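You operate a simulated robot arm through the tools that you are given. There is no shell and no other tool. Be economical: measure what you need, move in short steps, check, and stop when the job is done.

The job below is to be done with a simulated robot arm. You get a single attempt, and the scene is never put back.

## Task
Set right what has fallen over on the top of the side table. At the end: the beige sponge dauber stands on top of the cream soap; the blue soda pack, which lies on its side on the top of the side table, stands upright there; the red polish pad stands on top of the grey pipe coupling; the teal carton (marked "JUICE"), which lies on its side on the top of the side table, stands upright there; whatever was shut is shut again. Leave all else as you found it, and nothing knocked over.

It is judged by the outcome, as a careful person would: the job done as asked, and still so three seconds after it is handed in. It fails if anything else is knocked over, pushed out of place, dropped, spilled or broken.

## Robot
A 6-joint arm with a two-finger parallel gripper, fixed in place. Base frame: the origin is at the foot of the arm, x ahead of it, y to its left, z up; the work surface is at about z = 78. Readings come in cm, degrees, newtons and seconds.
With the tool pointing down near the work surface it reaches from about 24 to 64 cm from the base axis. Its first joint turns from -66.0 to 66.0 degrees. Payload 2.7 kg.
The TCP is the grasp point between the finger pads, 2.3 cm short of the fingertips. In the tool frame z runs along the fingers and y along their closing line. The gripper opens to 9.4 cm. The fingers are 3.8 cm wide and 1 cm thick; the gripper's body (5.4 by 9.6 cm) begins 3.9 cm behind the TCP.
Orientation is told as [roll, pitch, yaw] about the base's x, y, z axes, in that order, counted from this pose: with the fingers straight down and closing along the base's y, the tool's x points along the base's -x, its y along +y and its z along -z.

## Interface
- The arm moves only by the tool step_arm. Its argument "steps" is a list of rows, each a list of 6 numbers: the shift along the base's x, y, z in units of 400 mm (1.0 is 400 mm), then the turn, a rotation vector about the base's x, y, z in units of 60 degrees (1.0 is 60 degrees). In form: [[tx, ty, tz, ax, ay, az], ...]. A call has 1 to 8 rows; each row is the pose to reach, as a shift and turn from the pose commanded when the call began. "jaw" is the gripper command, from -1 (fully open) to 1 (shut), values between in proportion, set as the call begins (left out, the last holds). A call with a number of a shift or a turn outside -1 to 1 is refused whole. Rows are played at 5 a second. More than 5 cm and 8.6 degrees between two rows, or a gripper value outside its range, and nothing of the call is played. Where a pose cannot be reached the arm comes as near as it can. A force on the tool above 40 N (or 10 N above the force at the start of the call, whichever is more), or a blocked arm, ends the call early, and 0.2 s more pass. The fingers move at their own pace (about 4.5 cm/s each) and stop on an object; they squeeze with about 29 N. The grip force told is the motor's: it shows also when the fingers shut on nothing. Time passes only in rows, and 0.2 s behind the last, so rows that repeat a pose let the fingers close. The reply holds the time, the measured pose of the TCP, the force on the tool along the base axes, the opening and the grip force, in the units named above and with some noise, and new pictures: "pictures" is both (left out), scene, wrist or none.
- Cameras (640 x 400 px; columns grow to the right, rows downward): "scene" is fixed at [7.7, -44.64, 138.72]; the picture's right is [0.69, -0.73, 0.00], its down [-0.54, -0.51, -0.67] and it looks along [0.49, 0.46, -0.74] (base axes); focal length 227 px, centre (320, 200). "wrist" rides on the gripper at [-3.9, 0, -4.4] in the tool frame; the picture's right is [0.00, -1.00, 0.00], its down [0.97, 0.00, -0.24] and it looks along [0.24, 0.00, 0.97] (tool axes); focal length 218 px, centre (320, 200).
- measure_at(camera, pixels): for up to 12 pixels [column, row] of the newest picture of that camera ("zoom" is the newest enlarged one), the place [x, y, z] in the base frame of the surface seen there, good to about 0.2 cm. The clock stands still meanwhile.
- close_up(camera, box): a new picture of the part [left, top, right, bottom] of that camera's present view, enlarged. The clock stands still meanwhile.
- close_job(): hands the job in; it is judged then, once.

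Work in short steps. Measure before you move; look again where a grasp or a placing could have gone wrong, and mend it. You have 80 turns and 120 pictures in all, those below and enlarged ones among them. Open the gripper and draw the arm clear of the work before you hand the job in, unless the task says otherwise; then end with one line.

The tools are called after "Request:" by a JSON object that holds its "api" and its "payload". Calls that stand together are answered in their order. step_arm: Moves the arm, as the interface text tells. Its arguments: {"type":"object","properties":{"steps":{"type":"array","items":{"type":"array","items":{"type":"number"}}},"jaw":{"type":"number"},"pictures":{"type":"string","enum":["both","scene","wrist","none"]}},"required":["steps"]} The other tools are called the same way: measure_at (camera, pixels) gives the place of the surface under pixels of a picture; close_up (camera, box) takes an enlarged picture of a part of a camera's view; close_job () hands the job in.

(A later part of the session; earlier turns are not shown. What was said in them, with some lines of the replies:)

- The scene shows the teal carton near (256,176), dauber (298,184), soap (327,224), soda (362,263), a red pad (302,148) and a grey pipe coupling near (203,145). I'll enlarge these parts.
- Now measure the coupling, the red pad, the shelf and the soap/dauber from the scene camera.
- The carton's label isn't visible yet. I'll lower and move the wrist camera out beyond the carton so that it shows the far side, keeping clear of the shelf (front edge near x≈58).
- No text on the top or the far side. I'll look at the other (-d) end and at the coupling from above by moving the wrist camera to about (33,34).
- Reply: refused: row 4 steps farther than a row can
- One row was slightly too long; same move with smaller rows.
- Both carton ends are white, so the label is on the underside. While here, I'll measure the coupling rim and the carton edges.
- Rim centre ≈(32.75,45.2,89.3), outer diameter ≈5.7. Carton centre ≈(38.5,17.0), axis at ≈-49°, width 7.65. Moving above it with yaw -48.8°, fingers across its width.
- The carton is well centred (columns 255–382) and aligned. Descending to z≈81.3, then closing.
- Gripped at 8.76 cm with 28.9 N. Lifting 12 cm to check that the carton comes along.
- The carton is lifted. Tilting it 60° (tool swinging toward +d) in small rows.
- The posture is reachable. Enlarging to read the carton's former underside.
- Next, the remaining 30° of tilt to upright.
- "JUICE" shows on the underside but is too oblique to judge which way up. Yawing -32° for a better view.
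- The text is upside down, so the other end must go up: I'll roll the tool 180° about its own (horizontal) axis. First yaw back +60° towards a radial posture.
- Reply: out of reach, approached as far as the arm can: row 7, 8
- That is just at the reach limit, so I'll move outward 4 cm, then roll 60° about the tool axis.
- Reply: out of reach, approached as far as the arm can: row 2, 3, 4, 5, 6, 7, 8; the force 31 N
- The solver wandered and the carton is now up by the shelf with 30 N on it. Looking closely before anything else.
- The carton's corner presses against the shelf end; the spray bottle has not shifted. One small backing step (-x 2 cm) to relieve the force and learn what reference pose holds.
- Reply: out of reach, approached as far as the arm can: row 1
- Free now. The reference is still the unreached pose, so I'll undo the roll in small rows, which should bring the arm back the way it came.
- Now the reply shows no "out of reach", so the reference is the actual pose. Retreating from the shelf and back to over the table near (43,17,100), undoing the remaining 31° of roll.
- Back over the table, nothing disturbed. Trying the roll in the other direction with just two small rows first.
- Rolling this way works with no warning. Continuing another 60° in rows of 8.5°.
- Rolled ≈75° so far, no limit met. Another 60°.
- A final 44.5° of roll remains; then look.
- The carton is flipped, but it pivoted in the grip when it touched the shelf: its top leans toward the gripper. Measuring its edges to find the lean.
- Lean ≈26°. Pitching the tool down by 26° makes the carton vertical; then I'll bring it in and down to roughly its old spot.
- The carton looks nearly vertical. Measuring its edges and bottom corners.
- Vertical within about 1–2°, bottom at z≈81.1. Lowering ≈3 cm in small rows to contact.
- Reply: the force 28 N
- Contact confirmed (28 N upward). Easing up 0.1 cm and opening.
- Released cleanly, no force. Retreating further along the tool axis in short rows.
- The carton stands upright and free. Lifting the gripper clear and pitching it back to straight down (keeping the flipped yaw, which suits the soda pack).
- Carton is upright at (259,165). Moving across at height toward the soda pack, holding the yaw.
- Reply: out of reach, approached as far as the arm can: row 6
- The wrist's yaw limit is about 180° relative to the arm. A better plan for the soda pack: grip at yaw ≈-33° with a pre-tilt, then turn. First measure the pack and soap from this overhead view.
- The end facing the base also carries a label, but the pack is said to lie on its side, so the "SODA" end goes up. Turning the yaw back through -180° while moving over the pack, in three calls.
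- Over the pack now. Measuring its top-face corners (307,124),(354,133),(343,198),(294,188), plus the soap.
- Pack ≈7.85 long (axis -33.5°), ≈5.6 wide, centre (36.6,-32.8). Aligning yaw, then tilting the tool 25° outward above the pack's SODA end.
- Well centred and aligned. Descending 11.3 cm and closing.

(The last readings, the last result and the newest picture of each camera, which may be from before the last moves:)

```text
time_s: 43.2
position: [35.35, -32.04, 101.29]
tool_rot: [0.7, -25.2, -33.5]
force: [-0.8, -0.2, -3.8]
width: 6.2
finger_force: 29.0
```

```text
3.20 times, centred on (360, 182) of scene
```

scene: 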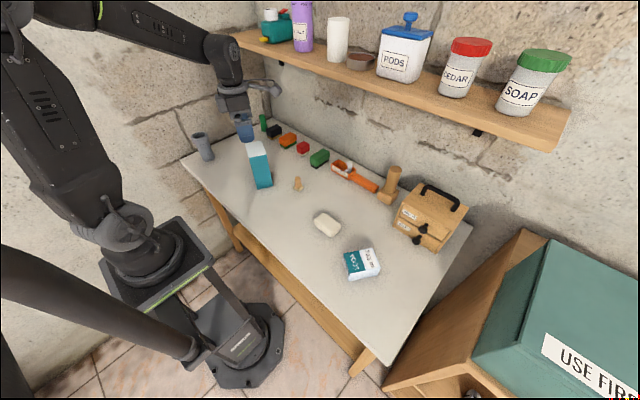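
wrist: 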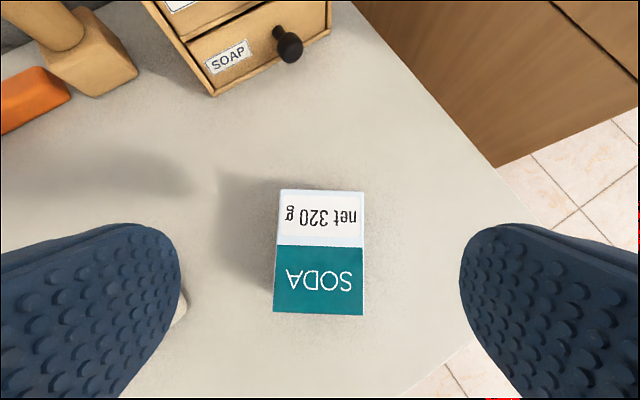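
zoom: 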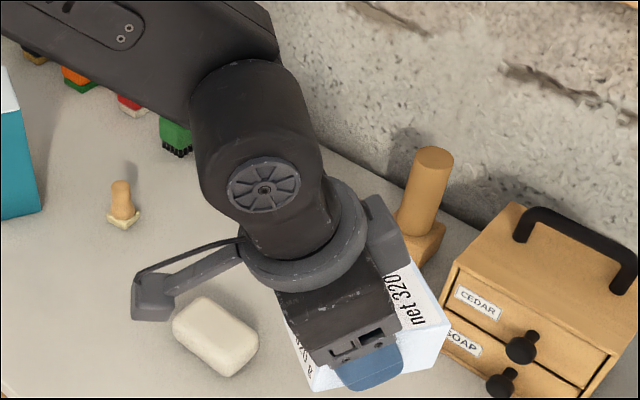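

The pack is held. Yawing by ≈+119° at height before tipping.

Request:
{"api": "step_arm", "payload": {"steps": [[0, 0, 0, 0, 0, 0.142], [0, 0, 0, 0, 0, 0.284], [0, 0, 0, 0, 0, 0.426], [0, 0, 0, 0, 0, 0.568], [0, 0, 0, 0, 0, 0.71], [0, 0, 0, 0, 0, 0.852], [0, 0, 0, 0, 0, 0.994]], "pictures": "none"}}

Request:
{"api": "step_arm", "payload": {"steps": [[0, 0, 0, 0, 0, 0.142], [0, 0, 0, 0, 0, 0.284], [0, 0, 0, 0, 0, 0.426], [0, 0, 0, 0, 0, 0.568], [0, 0, 0, 0, 0, 0.71], [0, 0, 0, 0, 0, 0.852], [0, 0, 0, 0, 0, 0.994]], "pictures": "scene"}}

```text
time_s: 44.8
position: [35.31, -32.12, 101.32]
tool_rot: [0.7, -25.3, 26.3]
force: [0.2, 0.0, -3.2]
width: 6.21
finger_force: 29.1
```

```text
time_s: 46.4
position: [35.36, -31.96, 101.33]
tool_rot: [0.8, -25.2, 86.2]
force: [0.3, 0.2, -3.0]
width: 6.19
finger_force: 29.3
```

scene: 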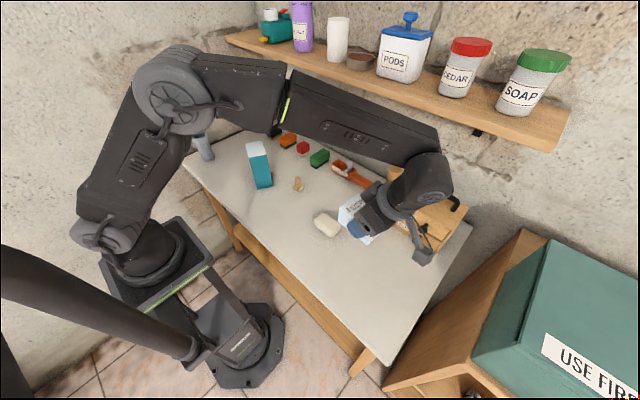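

Now tipping: rotating about the finger axis 60° so the tool swings toward -y.

Request:
{"api": "step_arm", "payload": {"steps": [[0, 0, 0, -0.125, 0.008, 0], [0, 0, 0, -0.25, 0.017, 0], [0, 0, 0, -0.374, 0.025, 0], [0, 0, 0, -0.499, 0.033, 0], [0, 0, 0, -0.624, 0.041, 0], [0, 0, 0, -0.749, 0.05, 0], [0, 0, 0, -0.873, 0.058, 0], [0, 0, 0, -0.998, 0.066, 0]], "pictures": "scene"}}

```text
time_s: 48.2
position: [35.46, -31.97, 101.4]
tool_rot: [0.3, 34.7, 85.8]
force: [0.2, 0.2, -3.1]
width: 6.21
finger_force: 28.9
```

scene: 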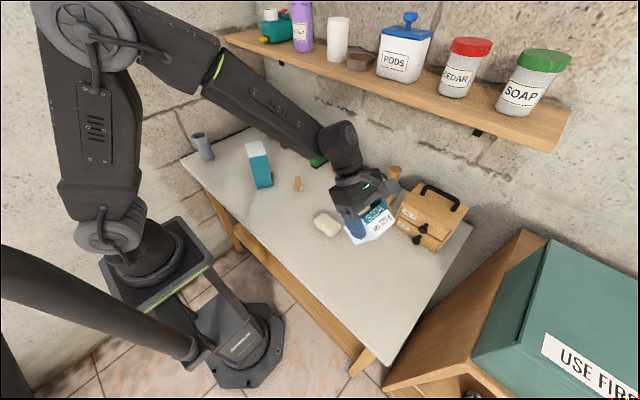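

Good. The last 30° of tipping, then a close look.

Request:
{"api": "step_arm", "payload": {"steps": [[0, 0, 0, -0.125, 0.008, 0], [0, 0, 0, -0.25, 0.017, 0], [0, 0, 0, -0.374, 0.025, 0], [0, 0, 0, -0.499, 0.033, 0], [0, 0, 0, -0.499, 0.033, 0]], "pictures": "none"}}

Request:
{"api": "close_up", "payload": {"camera": "scene", "box": [290, 130, 450, 230]}}

```text
time_s: 49.4
position: [35.34, -32.0, 101.41]
tool_rot: [0.2, 65.0, 85.6]
force: [1.1, 0.5, -3.5]
width: 6.21
finger_force: 29.3
```

```text
4.00 times, centred on (370, 180) of scene
```

zoom: 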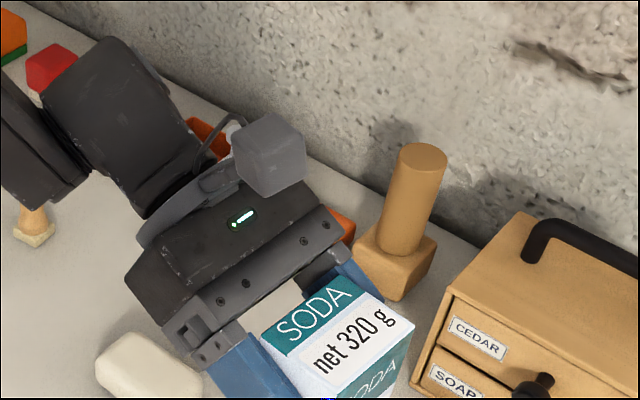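

The pack's true front now faces the viewer and the text reads upright, so this way up is right. Lowering 14.5 cm with a 2 cm shift away from the soap, then measuring.

Request:
{"api": "step_arm", "payload": {"steps": [[0, -0.025, -0.09, 0, 0, 0], [0, -0.05, -0.18, 0, 0, 0], [0, -0.05, -0.27, 0, 0, 0], [0, -0.05, -0.34, 0, 0, 0], [0, -0.05, -0.38, 0, 0, 0]], "pictures": "none"}}

Request:
{"api": "close_up", "payload": {"camera": "scene", "box": [290, 180, 434, 270]}}

```text
time_s: 50.6
position: [35.3, -34.1, 86.16]
tool_rot: [0.1, 64.7, 85.5]
force: [-0.7, 0.5, -2.7]
width: 6.21
finger_force: 28.5
```

```text
4.44 times, centred on (362, 225) of scene
```

zoom: 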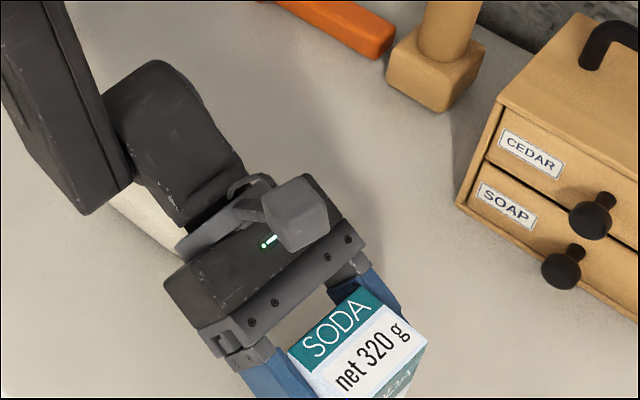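

Viewing lower to see the pack's bottom edge and the soap clearance.

Request:
{"api": "close_up", "payload": {"camera": "scene", "box": [300, 200, 428, 290]}}

Request:
{"api": "measure_at", "payload": {"camera": "scene", "pixels": [[372, 248], [384, 255], [365, 264], [376, 262], [382, 270], [330, 232], [320, 222]]}}

```text
4.44 times, centred on (364, 245) of scene
```

zoom: 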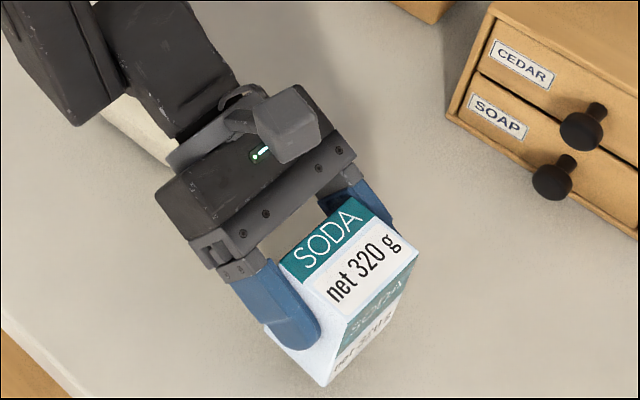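

```text
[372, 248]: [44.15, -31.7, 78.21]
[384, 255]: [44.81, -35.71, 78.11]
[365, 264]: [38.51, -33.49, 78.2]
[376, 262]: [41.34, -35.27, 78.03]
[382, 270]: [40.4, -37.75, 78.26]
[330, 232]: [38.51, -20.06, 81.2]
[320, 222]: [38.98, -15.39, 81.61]
```

Measuring the pack's top corners and lowest corner in the zoom.

Request:
{"api": "measure_at", "payload": {"camera": "zoom", "pixels": [[290, 265], [346, 205], [412, 252], [346, 314], [323, 375], [340, 300], [395, 300], [130, 120], [160, 145]]}}

```text
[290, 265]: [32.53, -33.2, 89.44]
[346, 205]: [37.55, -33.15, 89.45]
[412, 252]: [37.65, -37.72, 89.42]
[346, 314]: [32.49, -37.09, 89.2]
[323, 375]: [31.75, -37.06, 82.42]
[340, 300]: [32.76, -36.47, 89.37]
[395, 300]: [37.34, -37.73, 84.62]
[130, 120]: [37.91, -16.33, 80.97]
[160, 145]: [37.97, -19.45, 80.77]
```

Top is level at z 89.4, so the bottom is ≈81.5. Lowering ≈3.4 cm to contact.

Request:
{"api": "step_arm", "payload": {"steps": [[0, 0, -0.04, 0, 0, 0], [0, 0, -0.07, 0, 0, 0], [0, 0, -0.08, 0, 0, 0], [0, 0, -0.085, 0, 0, 0], [0, 0, -0.089, 0, 0, 0]], "pictures": "none"}}

```text
time_s: 51.8
position: [35.39, -34.12, 82.95]
tool_rot: [-0.4, 65.3, 84.9]
force: [-0.7, -4.2, 28.3]
width: 6.18
finger_force: 29.3
```

Contact at 28 N. Easing up 0.15 cm, then opening.

Request:
{"api": "step_arm", "payload": {"steps": [[0, 0, 0.004, 0, 0, 0], [0, 0, 0.004, 0, 0, 0]], "pictures": "none"}}

Request:
{"api": "step_arm", "payload": {"steps": [[0, 0, 0, 0, 0, 0], [0, 0, 0, 0, 0, 0], [0, 0, 0, 0, 0, 0], [0, 0, 0, 0, 0, 0]], "jaw": -1, "pictures": "none"}}

Request:
{"api": "close_up", "payload": {"camera": "scene", "box": [300, 200, 428, 290]}}

```text
time_s: 52.4
position: [35.3, -34.12, 82.84]
tool_rot: [-0.1, 65.0, 85.3]
force: [3.4, -7.7, 17.4]
width: 6.14
finger_force: 28.6
```

```text
time_s: 53.4
position: [35.33, -33.97, 82.67]
tool_rot: [0.2, 64.8, 85.6]
force: [0.3, 0.3, -0.5]
width: 9.42
finger_force: 0.1
```

```text
4.44 times, centred on (364, 245) of scene
```

zoom: 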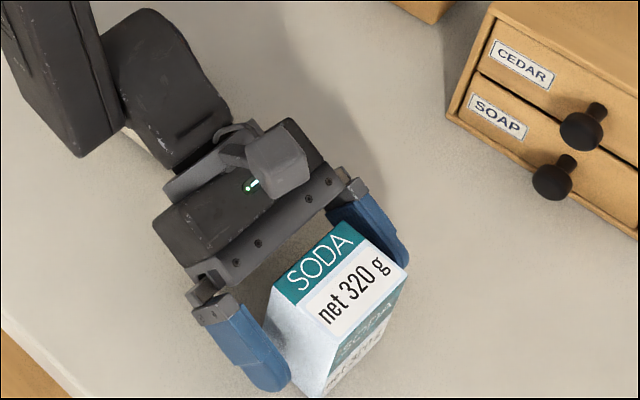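

The pack stands. Retreating up and back with fingers clear on both sides (1.6 cm each).

Request:
{"api": "step_arm", "payload": {"steps": [[0.002, 0.03, 0.02, 0, 0, 0], [0.005, 0.07, 0.05, 0, 0, 0], [0.008, 0.11, 0.09, 0, 0, 0], [0.01, 0.15, 0.15, 0, 0, 0], [0.01, 0.17, 0.24, 0, 0, 0], [0.01, 0.17, 0.35, 0, 0, 0], [0.01, 0.17, 0.45, 0, 0, 0]], "pictures": "scene"}}

```text
time_s: 55.0
position: [35.81, -27.24, 100.71]
tool_rot: [0.2, 64.8, 85.7]
force: [0.4, -0.5, -0.1]
width: 9.39
finger_force: 0.0
```

scene: 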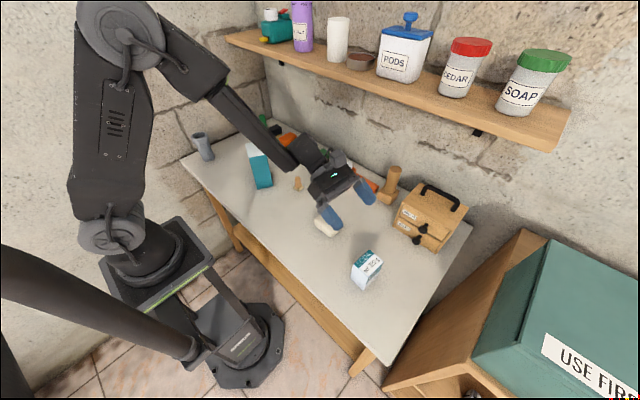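

Soda pack upright at (366,268). Pitching the tool back to vertical while moving toward the dauber, and half-closing the jaw to 4.7 cm.

Request:
{"api": "step_arm", "payload": {"steps": [[0, 0.03, 0.02, 0.125, -0.009, 0], [0, 0.08, 0.02, 0.25, -0.019, 0], [0, 0.13, 0.02, 0.374, -0.028, 0], [0.03, 0.2, 0.02, 0.499, -0.038, 0], [0.06, 0.27, 0.02, 0.623, -0.047, 0], [0.1, 0.34, 0.02, 0.748, -0.056, 0], [0.14, 0.4, 0.02, 0.872, -0.066, 0], [0.18, 0.46, 0.02, 0.997, -0.075, 0]], "jaw": 0, "pictures": "none"}}

Request:
{"api": "step_arm", "payload": {"steps": [[0.01, 0.05, 0, 0, 0, -0.142], [0.02, 0.1, 0, 0, 0, -0.284], [0.03, 0.15, 0, 0, 0, -0.426], [0.04, 0.2, 0, 0, 0, -0.568], [0.05, 0.24, 0, 0, 0, -0.71], [0.06, 0.26, 0, 0, 0, -0.852], [0.06, 0.28, 0, 0, 0, -0.994]], "pictures": "scene"}}

```text
time_s: 56.8
position: [43.06, -8.7, 101.55]
tool_rot: [0.1, 4.7, 85.6]
force: [-0.3, -0.1, 0.4]
width: 4.72
finger_force: 0.0
```

```text
time_s: 58.4
position: [45.53, 2.39, 101.62]
tool_rot: [0.2, 4.8, 25.8]
force: [-0.1, -0.2, -0.1]
width: 4.71
finger_force: 0.0
```

scene: 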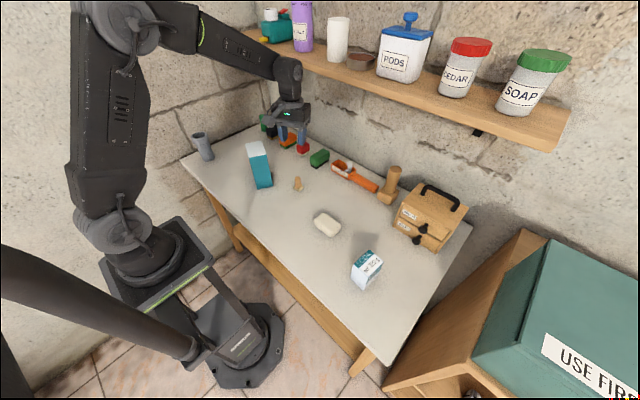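

Levelling the remaining 4.8° tilt and yaw to zero, lowering to z≈96 for a look at the dauber.

Request:
{"api": "step_arm", "payload": {"steps": [[0, 0, -0.04, 0.004, -0.02, -0.107], [0, 0, -0.08, 0.009, -0.04, -0.215], [0, 0, -0.12, 0.013, -0.06, -0.322], [0, 0, -0.15, 0.018, -0.08, -0.43], [0, 0, -0.15, 0.018, -0.08, -0.43]], "pictures": "wrist"}}

```text
time_s: 59.6
position: [45.27, 2.33, 95.55]
tool_rot: [0.2, -0.1, 0.0]
force: [-0.4, -0.9, -0.2]
width: 4.68
finger_force: 0.0
```

wrist: 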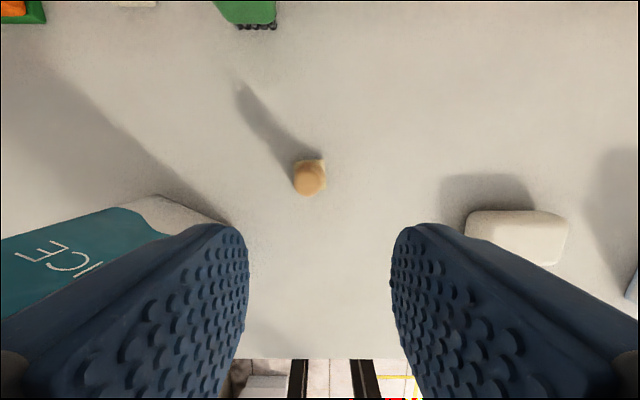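

Dauber head at (308,180). Enlarging and measuring it, the soap and its edges.

Request:
{"api": "close_up", "payload": {"camera": "wrist", "box": [280, 145, 344, 205]}}

Request:
{"api": "measure_at", "payload": {"camera": "wrist", "pixels": [[308, 182], [295, 180], [321, 180], [308, 195], [322, 162], [300, 162], [480, 214], [558, 218], [555, 258], [475, 240], [518, 235]]}}

```text
6.67 times, centred on (312, 175) of wrist
```

zoom: 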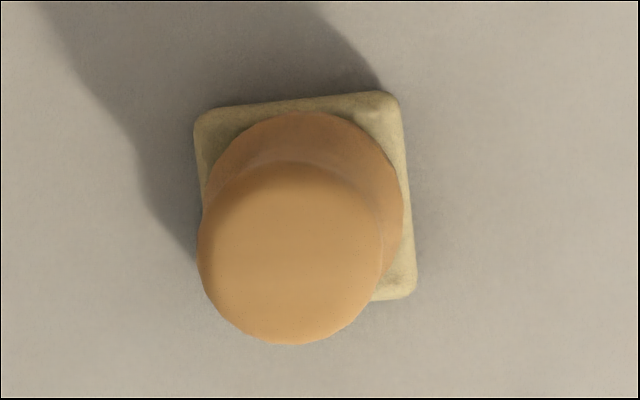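

```text
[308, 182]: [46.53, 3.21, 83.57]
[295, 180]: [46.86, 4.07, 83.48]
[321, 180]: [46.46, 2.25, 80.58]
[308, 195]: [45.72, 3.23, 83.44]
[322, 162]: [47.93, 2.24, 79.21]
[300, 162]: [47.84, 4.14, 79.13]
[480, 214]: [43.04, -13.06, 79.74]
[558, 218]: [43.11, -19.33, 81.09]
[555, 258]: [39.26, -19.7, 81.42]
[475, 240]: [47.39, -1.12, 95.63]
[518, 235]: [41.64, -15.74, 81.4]
```

Dauber axis ≈(46.65,3.1), base ≈2.1 cm square, head top 83.5. Descending to TCP z=82 around the handle.

Request:
{"api": "step_arm", "payload": {"steps": [[0.034, 0.019, -0.08, 0, 0, 0], [0.034, 0.019, -0.18, 0, 0, 0], [0.034, 0.019, -0.27, 0, 0, 0], [0.034, 0.019, -0.32, 0, 0, 0], [0.034, 0.019, -0.339, 0, 0, 0]], "pictures": "wrist"}}

```text
time_s: 60.8
position: [46.77, 3.28, 82.05]
tool_rot: [0.2, -0.1, 0.2]
force: [0.5, -0.1, 0.3]
width: 4.71
finger_force: 0.1
```

wrist: 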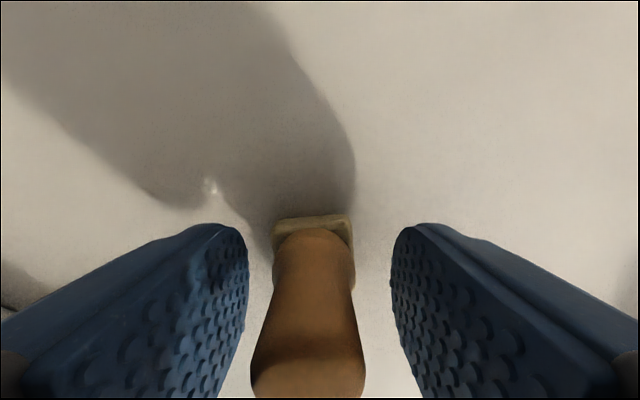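

Handle nearly centred (col ≈310); nudging +0.2 cm in y, closing and lifting.

Request:
{"api": "step_arm", "payload": {"steps": [[0, 0.006, 0, 0, 0, 0]], "pictures": "none"}}

Request:
{"api": "step_arm", "payload": {"steps": [[0, 0, 0, 0, 0, 0], [0, 0, 0, 0, 0, 0], [0, 0, 0, 0, 0, 0], [0, 0, 0, 0, 0, 0]], "jaw": 1, "pictures": "none"}}

Request:
{"api": "step_arm", "payload": {"steps": [[0, 0, 0.05, 0, 0, 0], [0, 0, 0.12, 0, 0, 0], [0, 0, 0.2, 0, 0, 0]], "pictures": "wrist"}}

Request:
{"api": "close_up", "payload": {"camera": "scene", "box": [240, 130, 368, 240]}}

```text
time_s: 61.2
position: [46.65, 3.31, 81.95]
tool_rot: [0.2, 0.0, 0.2]
force: [0.3, -0.1, 0.3]
width: 4.71
finger_force: 0.0
```

```text
time_s: 62.2
position: [46.83, 3.42, 81.9]
tool_rot: [0.2, 0.0, 0.1]
force: [-0.4, -0.3, 0.4]
width: 2.54
finger_force: 29.1
```

```text
time_s: 63.0
position: [46.78, 3.36, 89.95]
tool_rot: [0.2, -0.1, 0.2]
force: [0.4, -0.1, -0.5]
width: 2.57
finger_force: 29.0
```

wrist: 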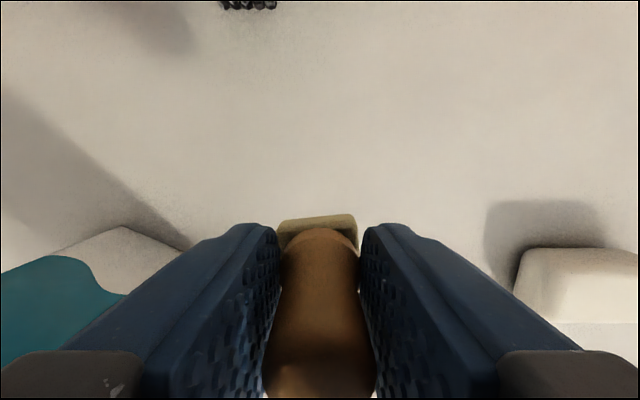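

```text
3.64 times, centred on (304, 185) of scene
```

zoom: 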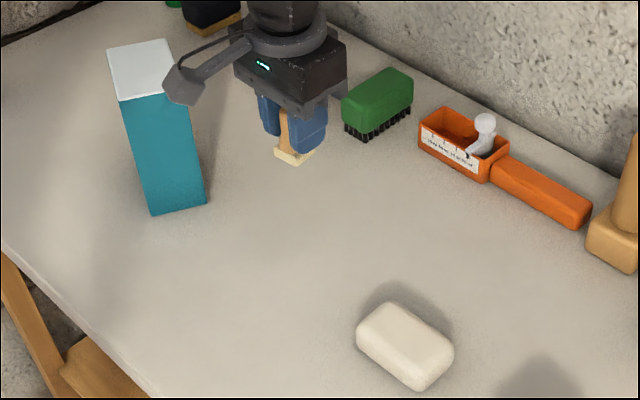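

Dauber held upright. Moving over the soap centre ≈(40.8,-16.6) at height.

Request:
{"api": "step_arm", "payload": {"steps": [[-0.03, -0.1, 0.02, 0, 0, 0], [-0.06, -0.2, 0.02, 0, 0, 0], [-0.09, -0.3, 0.02, 0, 0, 0], [-0.12, -0.4, 0.02, 0, 0, 0], [-0.15, -0.498, 0, 0, 0, 0], [-0.15, -0.498, 0, 0, 0, 0]], "pictures": "wrist"}}

Request:
{"api": "close_up", "payload": {"camera": "scene", "box": [270, 170, 398, 260]}}

```text
time_s: 64.4
position: [40.84, -16.62, 90.12]
tool_rot: [0.2, -0.2, 0.3]
force: [0.8, -0.1, -0.9]
width: 2.54
finger_force: 29.6
```

wrist: 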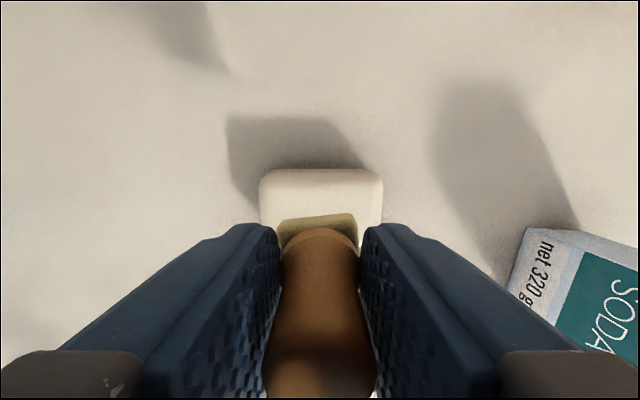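

```text
4.44 times, centred on (334, 215) of scene
```

zoom: 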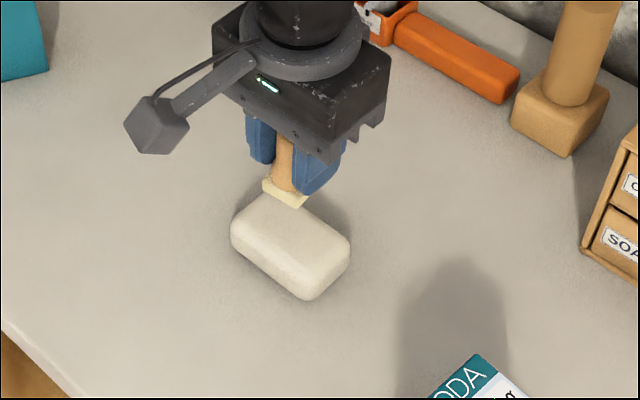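

Lateral centring looks right (soap columns 260–382). Checking x with measurements of the soap's far edge and front edge.

Request:
{"api": "measure_at", "payload": {"camera": "wrist", "pixels": [[320, 172], [320, 182], [320, 195], [265, 195], [376, 195], [320, 218], [345, 222]]}}

Request:
{"api": "measure_at", "payload": {"camera": "zoom", "pixels": [[235, 235], [305, 270], [262, 240], [345, 250], [310, 290], [290, 245], [265, 188], [305, 203], [240, 215]]}}

```text
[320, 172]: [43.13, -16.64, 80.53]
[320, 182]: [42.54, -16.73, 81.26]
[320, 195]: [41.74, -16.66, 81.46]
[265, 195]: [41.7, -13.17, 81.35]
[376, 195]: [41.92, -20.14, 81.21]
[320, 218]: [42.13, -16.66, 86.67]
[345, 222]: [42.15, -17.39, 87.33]
```

```text
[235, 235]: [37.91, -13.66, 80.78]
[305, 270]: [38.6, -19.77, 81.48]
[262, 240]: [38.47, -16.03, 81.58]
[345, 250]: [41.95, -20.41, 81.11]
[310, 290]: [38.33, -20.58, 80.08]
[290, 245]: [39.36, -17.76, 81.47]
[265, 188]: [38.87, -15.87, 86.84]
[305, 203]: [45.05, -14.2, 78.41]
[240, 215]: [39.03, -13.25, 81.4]
```

Soap spans x≈38–43, y≈-13.1…-20.3, so the dauber is centred. Lowering to contact near TCP z≈85.4.

Request:
{"api": "step_arm", "payload": {"steps": [[-0.003, 0, -0.05, 0, 0, 0], [-0.003, 0, -0.09, 0, 0, 0], [-0.003, 0, -0.105, 0, 0, 0], [-0.003, 0, -0.113, 0, 0, 0], [-0.003, 0, -0.117, 0, 0, 0]], "pictures": "none"}}

Request:
{"api": "close_up", "payload": {"camera": "scene", "box": [280, 180, 376, 250]}}

```text
time_s: 65.6
position: [40.65, -16.54, 85.38]
tool_rot: [0.3, -0.1, 0.2]
force: [-2.3, 0.4, 7.6]
width: 2.54
finger_force: 29.2
```

```text
5.71 times, centred on (328, 215) of scene
```

zoom: 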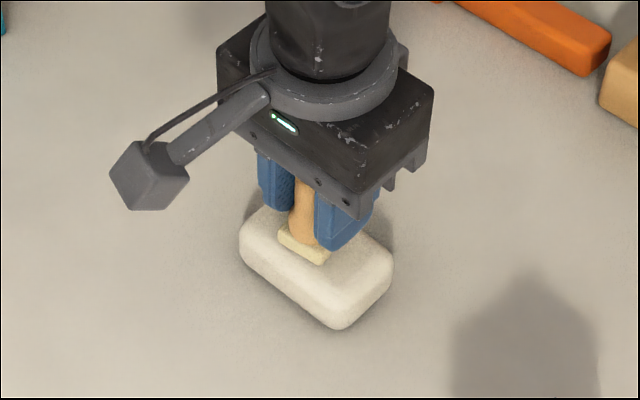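

Light contact (7.6 N) on the soap. Opening partway and rising straight up.

Request:
{"api": "step_arm", "payload": {"steps": [[0, 0, 0, 0, 0, 0], [0, 0, 0, 0, 0, 0], [0, 0, 0, 0, 0, 0]], "jaw": 0, "pictures": "none"}}

Request:
{"api": "step_arm", "payload": {"steps": [[0, 0, 0.04, 0, 0, 0], [0, 0, 0.1, 0, 0, 0], [0, 0, 0.2, 0, 0, 0], [0, 0, 0.32, 0, 0, 0]], "pictures": "wrist"}}

Request:
{"api": "close_up", "payload": {"camera": "scene", "box": [280, 180, 376, 250]}}

```text
time_s: 66.4
position: [40.59, -16.53, 85.29]
tool_rot: [0.2, -0.1, 0.2]
force: [0.6, 0.4, -0.1]
width: 4.72
finger_force: 0.0
```

```text
time_s: 67.4
position: [40.6, -16.52, 98.19]
tool_rot: [0.2, 0.1, 0.2]
force: [-0.7, -0.4, 0.2]
width: 4.7
finger_force: 0.0
```

wrist: 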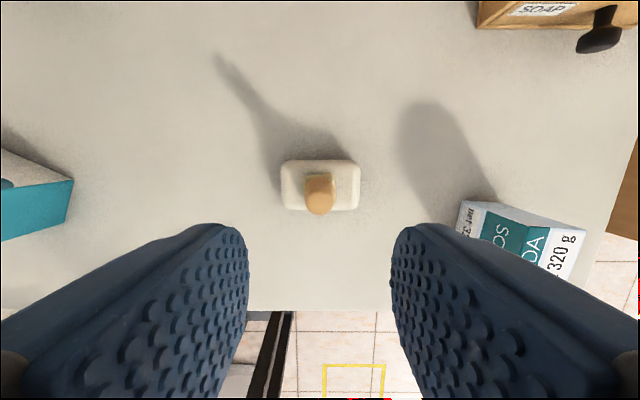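

```text
5.71 times, centred on (328, 215) of scene
```

zoom: 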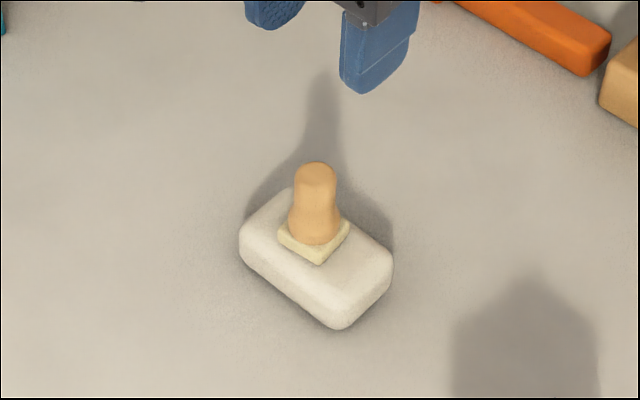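

Dauber stands on the soap. Now going to view the red pad from (54,16.5,98).

Request:
{"api": "step_arm", "payload": {"steps": [[0.042, 0.103, 0, 0, 0, 0], [0.084, 0.206, 0, 0, 0, 0], [0.126, 0.309, 0, 0, 0, 0], [0.168, 0.412, 0, 0, 0, 0], [0.21, 0.515, 0, 0, 0, 0], [0.252, 0.618, 0, 0, 0, 0], [0.294, 0.721, 0, 0, 0, 0], [0.335, 0.822, 0, 0, 0, 0]], "jaw": 0.15, "pictures": "both"}}

```text
time_s: 69.2
position: [53.95, 16.47, 98.1]
tool_rot: [0.3, -0.1, 0.1]
force: [0.2, -0.3, 0.2]
width: 3.97
finger_force: 0.0
```

scene: 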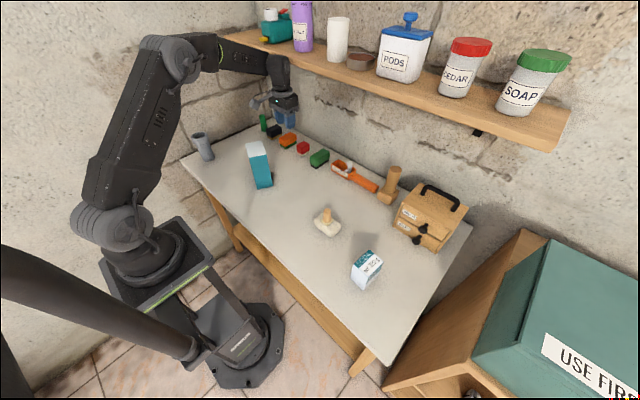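
wrist: 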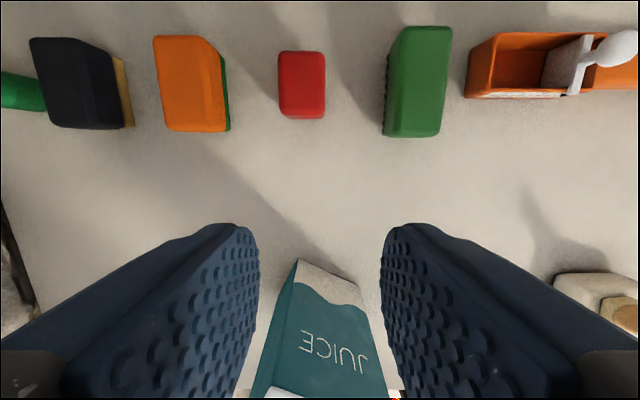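

The carton's label reads upright (its top is at the image bottom). Measuring the red pad (279–326, 51–118) and neighbours.

Request:
{"api": "measure_at", "payload": {"camera": "wrist", "pixels": [[302, 84], [282, 85], [323, 85], [302, 54], [302, 108], [303, 116], [229, 128], [222, 80], [386, 130], [390, 80], [208, 45], [402, 40]]}}

Request:
{"api": "close_up", "payload": {"camera": "wrist", "box": [250, 30, 354, 140]}}

Request:
{"api": "close_up", "payload": {"camera": "scene", "box": [260, 120, 340, 180]}}

```text
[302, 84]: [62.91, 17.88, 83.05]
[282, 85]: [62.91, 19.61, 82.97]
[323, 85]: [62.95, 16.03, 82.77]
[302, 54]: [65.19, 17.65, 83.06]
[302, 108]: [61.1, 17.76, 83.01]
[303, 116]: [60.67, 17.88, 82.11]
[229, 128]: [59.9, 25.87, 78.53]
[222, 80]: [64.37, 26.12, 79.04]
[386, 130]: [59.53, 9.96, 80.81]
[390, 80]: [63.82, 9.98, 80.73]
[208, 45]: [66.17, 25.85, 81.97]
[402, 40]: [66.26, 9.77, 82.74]
```

```text
3.64 times, centred on (302, 85) of wrist
```

zoom: 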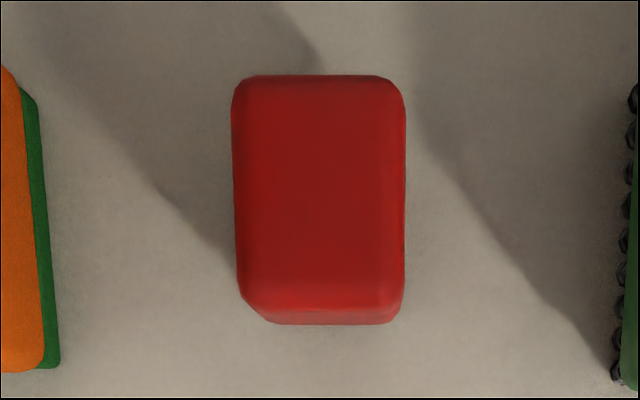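

```text
6.67 times, centred on (300, 150) of scene
```

zoom: 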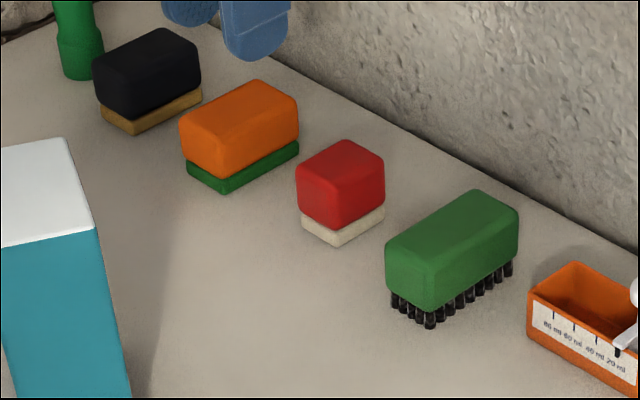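

Pad is 5.0×3.85 cm, centre (63.1,17.8), top 83; it will span the rim's hole. It's at the reach limit, so I'll tilt the tool 20° outward and hover above it first.

Request:
{"api": "step_arm", "payload": {"steps": [[0.05, 0.01, -0.03, 0, -0.083, 0], [0.1, 0.02, -0.06, 0, -0.167, 0], [0.15, 0.03, -0.09, 0, -0.25, 0], [0.2, 0.033, -0.12, 0, -0.333, 0], [0.216, 0.033, -0.14, 0, -0.333, 0], [0.216, 0.033, -0.14, 0, -0.333, 0]], "jaw": -0.4, "pictures": "both"}}

```text
time_s: 70.6
position: [62.74, 17.67, 92.44]
tool_rot: [0.3, -20.1, 0.1]
force: [0.5, 0.6, 0.6]
width: 6.57
finger_force: 0.0
```

scene: 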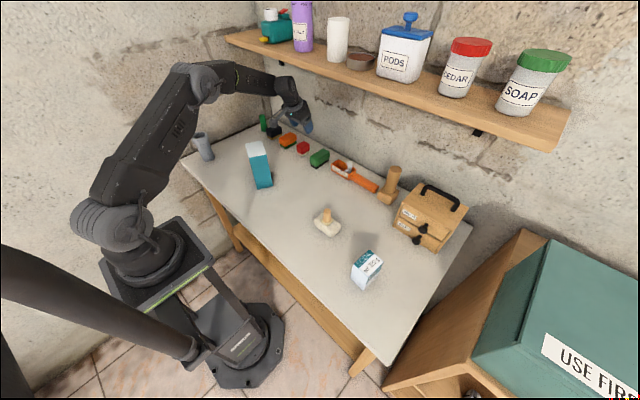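
wrist: 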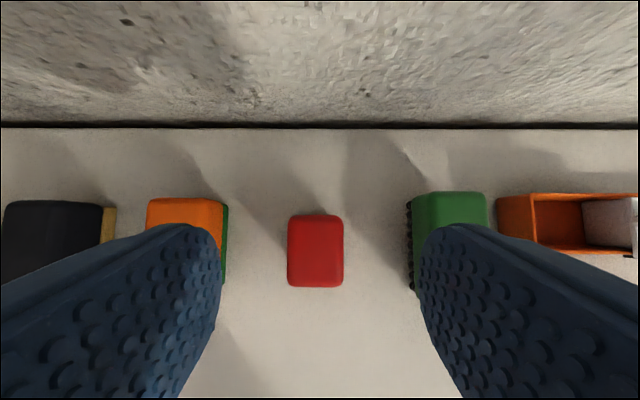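

Reachable with no warning, and the pad is centred (288–343). Descending to z≈81.2 between the neighbours.

Request:
{"api": "step_arm", "payload": {"steps": [[0, 0.003, -0.08, 0, 0, 0], [0, 0.003, -0.16, 0, 0, 0], [0, 0.003, -0.23, 0, 0, 0], [0, 0.003, -0.265, 0, 0, 0], [0, 0.003, -0.281, 0, 0, 0]], "pictures": "wrist"}}

```text
time_s: 71.8
position: [62.66, 17.81, 81.18]
tool_rot: [0.3, -20.1, 0.2]
force: [-0.3, 0.2, -0.8]
width: 6.56
finger_force: 0.1
```

wrist: 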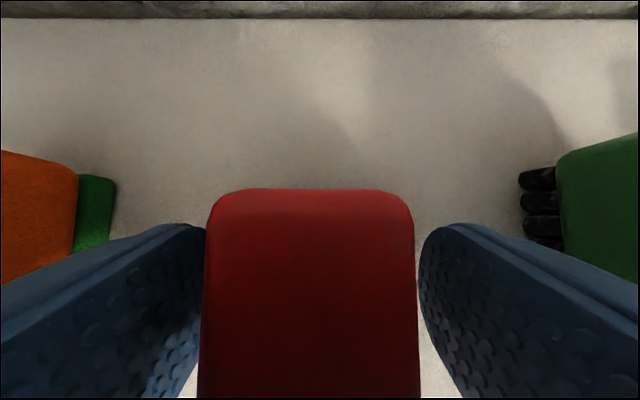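

Fingers straddle the pad. Closing, lifting a little, then checking.

Request:
{"api": "step_arm", "payload": {"steps": [[0, 0.003, 0, 0, 0, 0], [0, 0.003, 0, 0, 0, 0], [0, 0.003, 0, 0, 0, 0], [0, 0.003, 0, 0, 0, 0]], "jaw": 1, "pictures": "none"}}

Request:
{"api": "step_arm", "payload": {"steps": [[0, 0, 0.05, 0, 0, 0], [0, 0, 0.13, 0, 0, 0], [-0.02, 0, 0.22, 0, 0, 0], [-0.06, 0, 0.32, 0, 0, 0], [-0.14, 0.02, 0.41, 0, 0, 0]], "pictures": "none"}}

Request:
{"api": "close_up", "payload": {"camera": "scene", "box": [220, 60, 348, 160]}}

```text
time_s: 72.8
position: [62.63, 17.92, 81.27]
tool_rot: [0.3, -20.0, 0.2]
force: [0.4, 0.5, 0.6]
width: 3.94
finger_force: 28.8
```

```text
time_s: 74.0
position: [57.17, 18.61, 97.66]
tool_rot: [0.1, -20.0, 0.2]
force: [-0.2, -0.2, -1.2]
width: 3.92
finger_force: 28.9
```

```text
4.00 times, centred on (284, 110) of scene
```

zoom: 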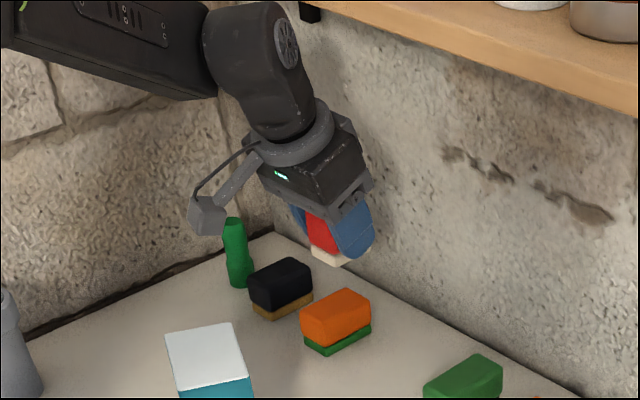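

Pad held level. Moving to near the coupling with a +50° yaw, staying at z≈98.

Request:
{"api": "step_arm", "payload": {"steps": [[-0.068, 0.07, 0, 0, 0, 0.104], [-0.136, 0.14, 0, 0, 0, 0.208], [-0.204, 0.21, 0, 0, 0, 0.312], [-0.272, 0.28, 0, 0, 0, 0.417], [-0.34, 0.35, 0, 0, 0, 0.521], [-0.408, 0.42, 0, 0, 0, 0.625], [-0.476, 0.49, 0, 0, 0, 0.729], [-0.543, 0.56, 0, 0, 0, 0.833]], "pictures": "both"}}

```text
time_s: 75.8
position: [35.23, 41.1, 97.58]
tool_rot: [0.2, -20.0, 50.2]
force: [-0.4, 0.2, -1.4]
width: 3.94
finger_force: 29.1
```

scene: 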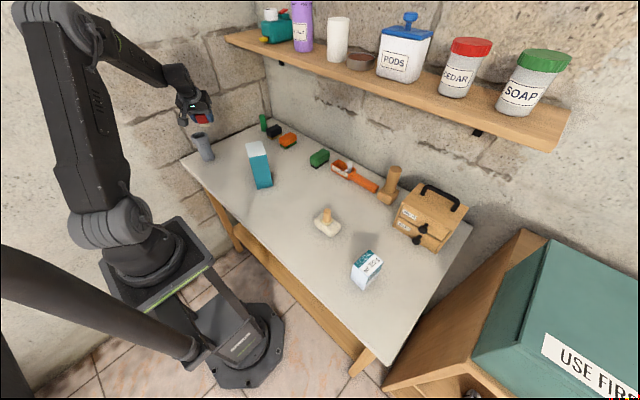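
wrist: 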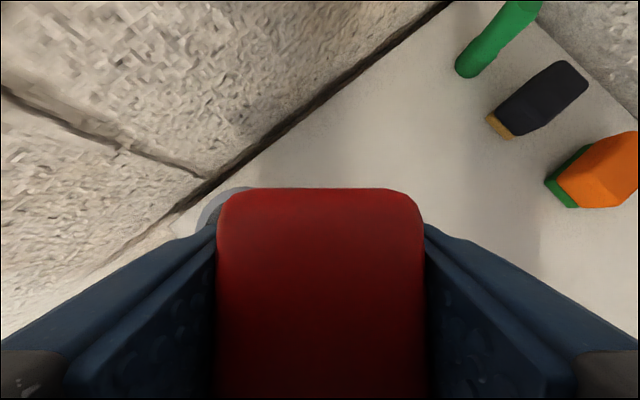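

Checking the wall clearance and the pad's position in the hand before moving over the rim.

Request:
{"api": "measure_at", "payload": {"camera": "wrist", "pixels": [[150, 130], [250, 60], [80, 200], [205, 215], [320, 195], [320, 250], [228, 210], [410, 210]]}}

Request:
{"api": "close_up", "payload": {"camera": "scene", "box": [160, 80, 256, 170]}}

```text
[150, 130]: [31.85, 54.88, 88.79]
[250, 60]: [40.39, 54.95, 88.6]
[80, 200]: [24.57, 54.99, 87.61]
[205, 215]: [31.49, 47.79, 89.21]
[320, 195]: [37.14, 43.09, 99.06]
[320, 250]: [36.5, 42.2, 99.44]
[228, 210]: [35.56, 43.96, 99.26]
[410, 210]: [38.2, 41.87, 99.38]
```

```text
4.44 times, centred on (208, 125) of scene
```

zoom: 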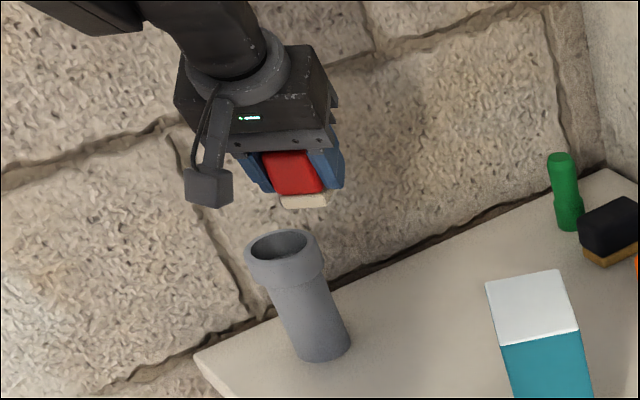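

Wall is at y=55, ample room. Moving over the rim centre and down to ≈1.3 cm above it.

Request:
{"api": "step_arm", "payload": {"steps": [[-0.034, 0.048, 0, 0, 0, 0], [-0.068, 0.095, 0, 0, 0, 0], [-0.068, 0.095, -0.05, 0, 0, 0], [-0.068, 0.095, -0.095, 0, 0, 0], [-0.068, 0.095, -0.095, 0, 0, 0]], "pictures": "wrist"}}

Request:
{"api": "close_up", "payload": {"camera": "scene", "box": [160, 90, 256, 170]}}

```text
time_s: 77.0
position: [32.68, 44.92, 93.86]
tool_rot: [0.2, -20.1, 50.2]
force: [0.5, 0.5, -0.3]
width: 3.95
finger_force: 28.7
```

wrist: 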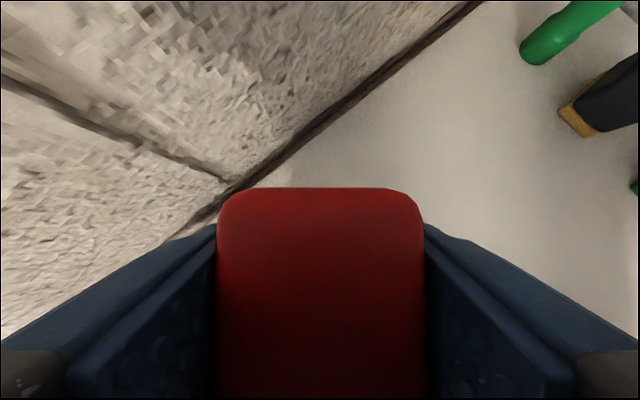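

```text
5.00 times, centred on (208, 130) of scene
```

zoom: 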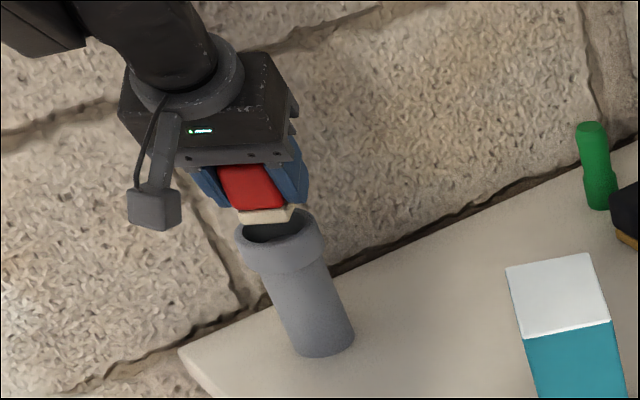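

Aligned over the rim. Lowering gently to contact near z≈92.5.

Request:
{"api": "step_arm", "payload": {"steps": [[-0.002, 0, -0.018, 0, 0, 0], [-0.002, 0, -0.027, 0, 0, 0], [-0.002, 0, -0.032, 0, 0, 0], [-0.002, 0, -0.035, 0, 0, 0]], "pictures": "none"}}

Request:
{"api": "close_up", "payload": {"camera": "scene", "box": [176, 100, 240, 160]}}

```text
time_s: 78.0
position: [32.53, 44.98, 92.44]
tool_rot: [0.1, -20.1, 50.2]
force: [0.6, -0.1, -0.5]
width: 3.94
finger_force: 29.2
```

```text
6.67 times, centred on (208, 130) of scene
```

zoom: 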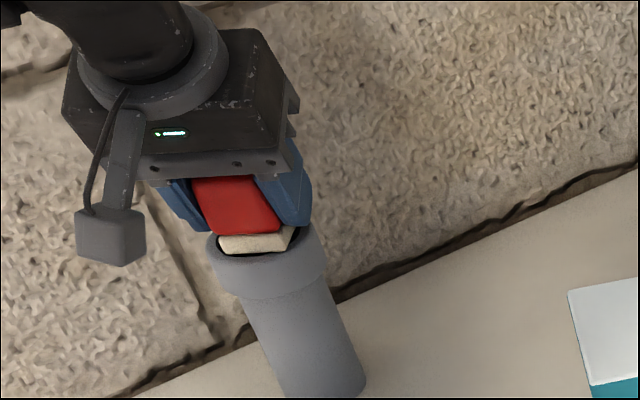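

No contact force yet. Measuring the pad's base and the rim.

Request:
{"api": "measure_at", "payload": {"camera": "zoom", "pixels": [[225, 238], [255, 245], [288, 240], [222, 249], [285, 252], [250, 262], [215, 245], [312, 245], [235, 215], [275, 220]]}}

```text
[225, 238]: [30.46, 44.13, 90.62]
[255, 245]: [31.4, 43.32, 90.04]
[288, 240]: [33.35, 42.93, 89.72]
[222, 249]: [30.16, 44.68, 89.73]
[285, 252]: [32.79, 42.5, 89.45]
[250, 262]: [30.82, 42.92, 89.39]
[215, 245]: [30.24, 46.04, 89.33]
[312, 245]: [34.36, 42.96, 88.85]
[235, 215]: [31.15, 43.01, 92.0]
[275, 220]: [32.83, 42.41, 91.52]
```

The base is centred within ≈0.1 cm; its corners (≈2.8 cm out) will rest on the rim. About 0.3 cm left to contact.

Request:
{"api": "step_arm", "payload": {"steps": [[0, 0, -0.003, 0, 0, 0], [0, 0, -0.006, 0, 0, 0], [0, 0, -0.009, 0, 0, 0]], "pictures": "none"}}

```text
time_s: 78.8
position: [32.6, 44.97, 92.44]
tool_rot: [0.1, -20.4, 50.2]
force: [-2.9, -3.3, 21.5]
width: 3.97
finger_force: 28.9
```

Contact at 21 N. Unloading by 0.3 cm command, then opening.

Request:
{"api": "step_arm", "payload": {"steps": [[0, 0, 0.006, 0, 0, 0], [0, 0, 0.006, 0, 0, 0]], "pictures": "none"}}

Request:
{"api": "step_arm", "payload": {"steps": [[0, 0, 0, 0, 0, 0], [0, 0, 0, 0, 0, 0], [0, 0, 0, 0, 0, 0]], "jaw": 0, "pictures": "none"}}

Request:
{"api": "close_up", "payload": {"camera": "scene", "box": [176, 100, 240, 160]}}

```text
time_s: 79.4
position: [32.57, 44.92, 92.36]
tool_rot: [0.2, -20.2, 50.3]
force: [1.1, 1.4, 10.4]
width: 3.94
finger_force: 29.0
```

```text
time_s: 80.2
position: [32.58, 44.81, 92.38]
tool_rot: [0.1, -19.9, 50.2]
force: [-0.1, -1.3, -0.5]
width: 4.7
finger_force: 0.0
```

```text
6.67 times, centred on (208, 130) of scene
```

zoom: 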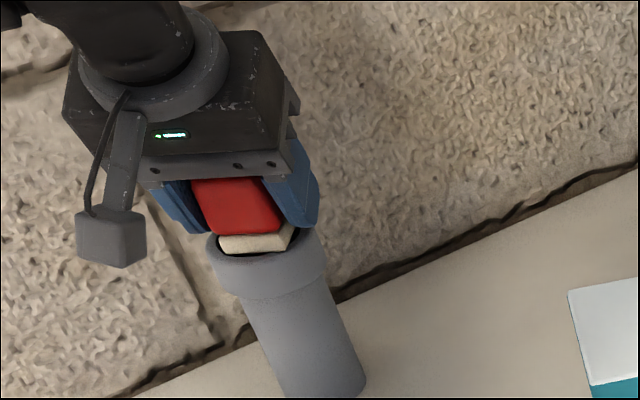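

Pad rests on the rim. Opening slightly more and retreating along the tool axis.

Request:
{"api": "step_arm", "payload": {"steps": [[0, 0, 0, 0, 0, 0], [-0.011, -0.013, 0.047, 0, 0, 0], [-0.024, -0.029, 0.1, 0, 0, 0], [-0.048, -0.057, 0.2, 0, 0, 0], [-0.07, -0.085, 0.3, 0, 0, 0]], "jaw": -0.25, "pictures": "wrist"}}

Request:
{"api": "close_up", "payload": {"camera": "scene", "box": [176, 110, 240, 170]}}

```text
time_s: 81.4
position: [29.73, 41.39, 104.49]
tool_rot: [0.1, -20.1, 50.2]
force: [-0.1, -0.1, -0.7]
width: 5.87
finger_force: 0.0
```

wrist: 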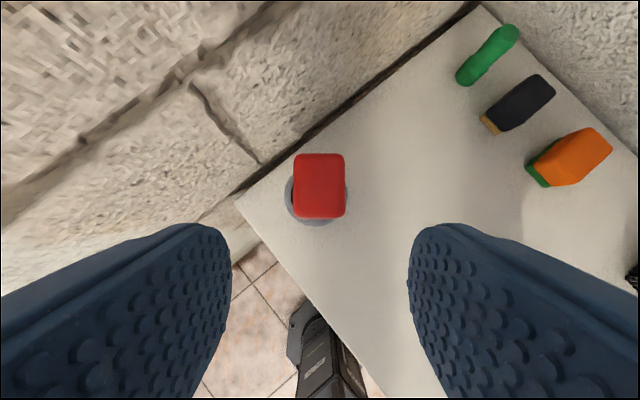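

```text
6.67 times, centred on (208, 140) of scene
```

zoom: 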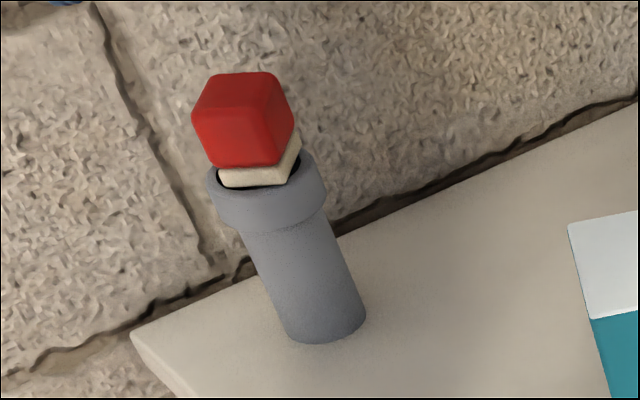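

Pad stands on the coupling. Checking that its top is level and centred.

Request:
{"api": "measure_at", "payload": {"camera": "wrist", "pixels": [[299, 160], [340, 160], [299, 208], [340, 208], [320, 185], [290, 205], [347, 200], [318, 222]]}}

Request:
{"api": "close_up", "payload": {"camera": "wrist", "box": [270, 135, 370, 240]}}

```text
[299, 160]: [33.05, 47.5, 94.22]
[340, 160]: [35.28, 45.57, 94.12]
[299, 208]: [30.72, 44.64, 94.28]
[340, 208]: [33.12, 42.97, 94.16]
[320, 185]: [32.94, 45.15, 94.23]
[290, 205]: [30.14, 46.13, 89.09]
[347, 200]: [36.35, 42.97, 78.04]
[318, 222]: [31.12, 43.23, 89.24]
```

```text
3.81 times, centred on (320, 188) of wrist
```

zoom: 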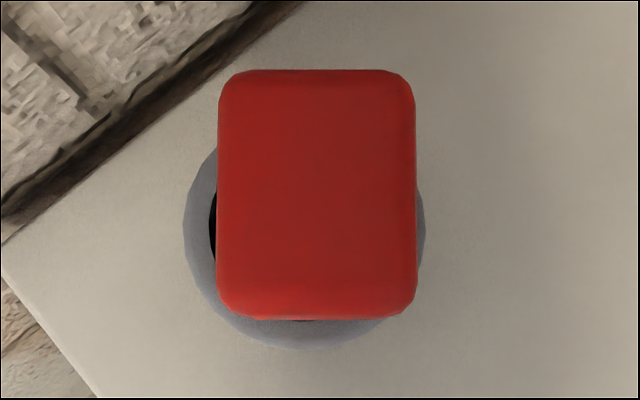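

Level (94.1–94.3) and centred. Drawing the arm clear and opening the gripper, then a final look.

Request:
{"api": "step_arm", "payload": {"steps": [[0.02, -0.05, 0.08, 0, 0, -0.1], [0.04, -0.15, 0.12, 0, 0, -0.2], [0.06, -0.25, 0.16, 0, 0, -0.3], [0.09, -0.35, 0.2, 0, 0, -0.4], [0.12, -0.45, 0.23, 0, 0, -0.5], [0.15, -0.55, 0.25, 0, 0, -0.6], [0.18, -0.65, 0.26, 0, 0, -0.7], [0.2, -0.75, 0.27, 0, 0, -0.8]], "jaw": -1, "pictures": "both"}}

Request:
{"api": "close_up", "payload": {"camera": "scene", "box": [180, 100, 480, 290]}}

```text
time_s: 83.2
position: [37.79, 11.37, 115.28]
tool_rot: [0.2, -20.1, 2.1]
force: [0.8, -0.2, -0.4]
width: 9.4
finger_force: 0.0
```

scene: 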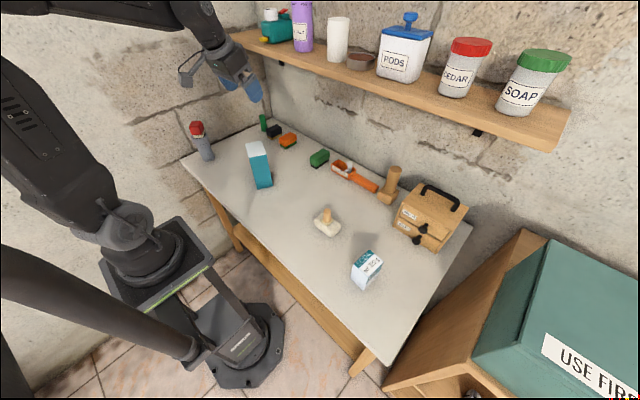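
wrist: 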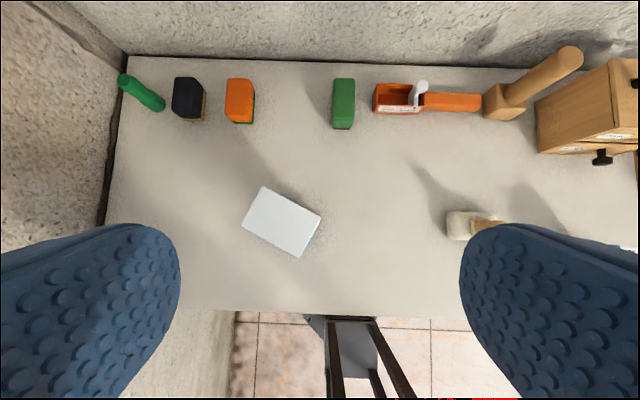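

```text
2.11 times, centred on (330, 195) of scene
```

zoom: 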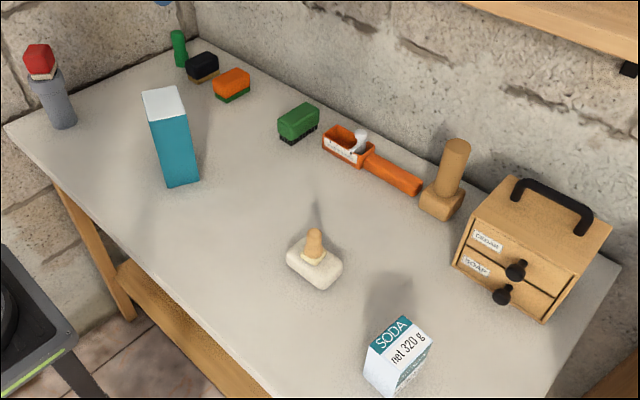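

All four goals show done: the carton and soda pack are upright, the dauber is on the soap, and the pad is on the coupling. Everything else, including the drawers and the shelf, looks as before, so I'm handing in.

Request:
{"api": "close_job", "payload": {}}

```text
The job is handed in.
```

The job is handed in: the juice carton and the soda pack stand upright, the sponge dauber stands on the soap, and the red pad stands on the grey pipe coupling. While I was turning the carton, the arm swung up and pressed it against the shelf end at about 30 N; nothing on the shelf looks moved.
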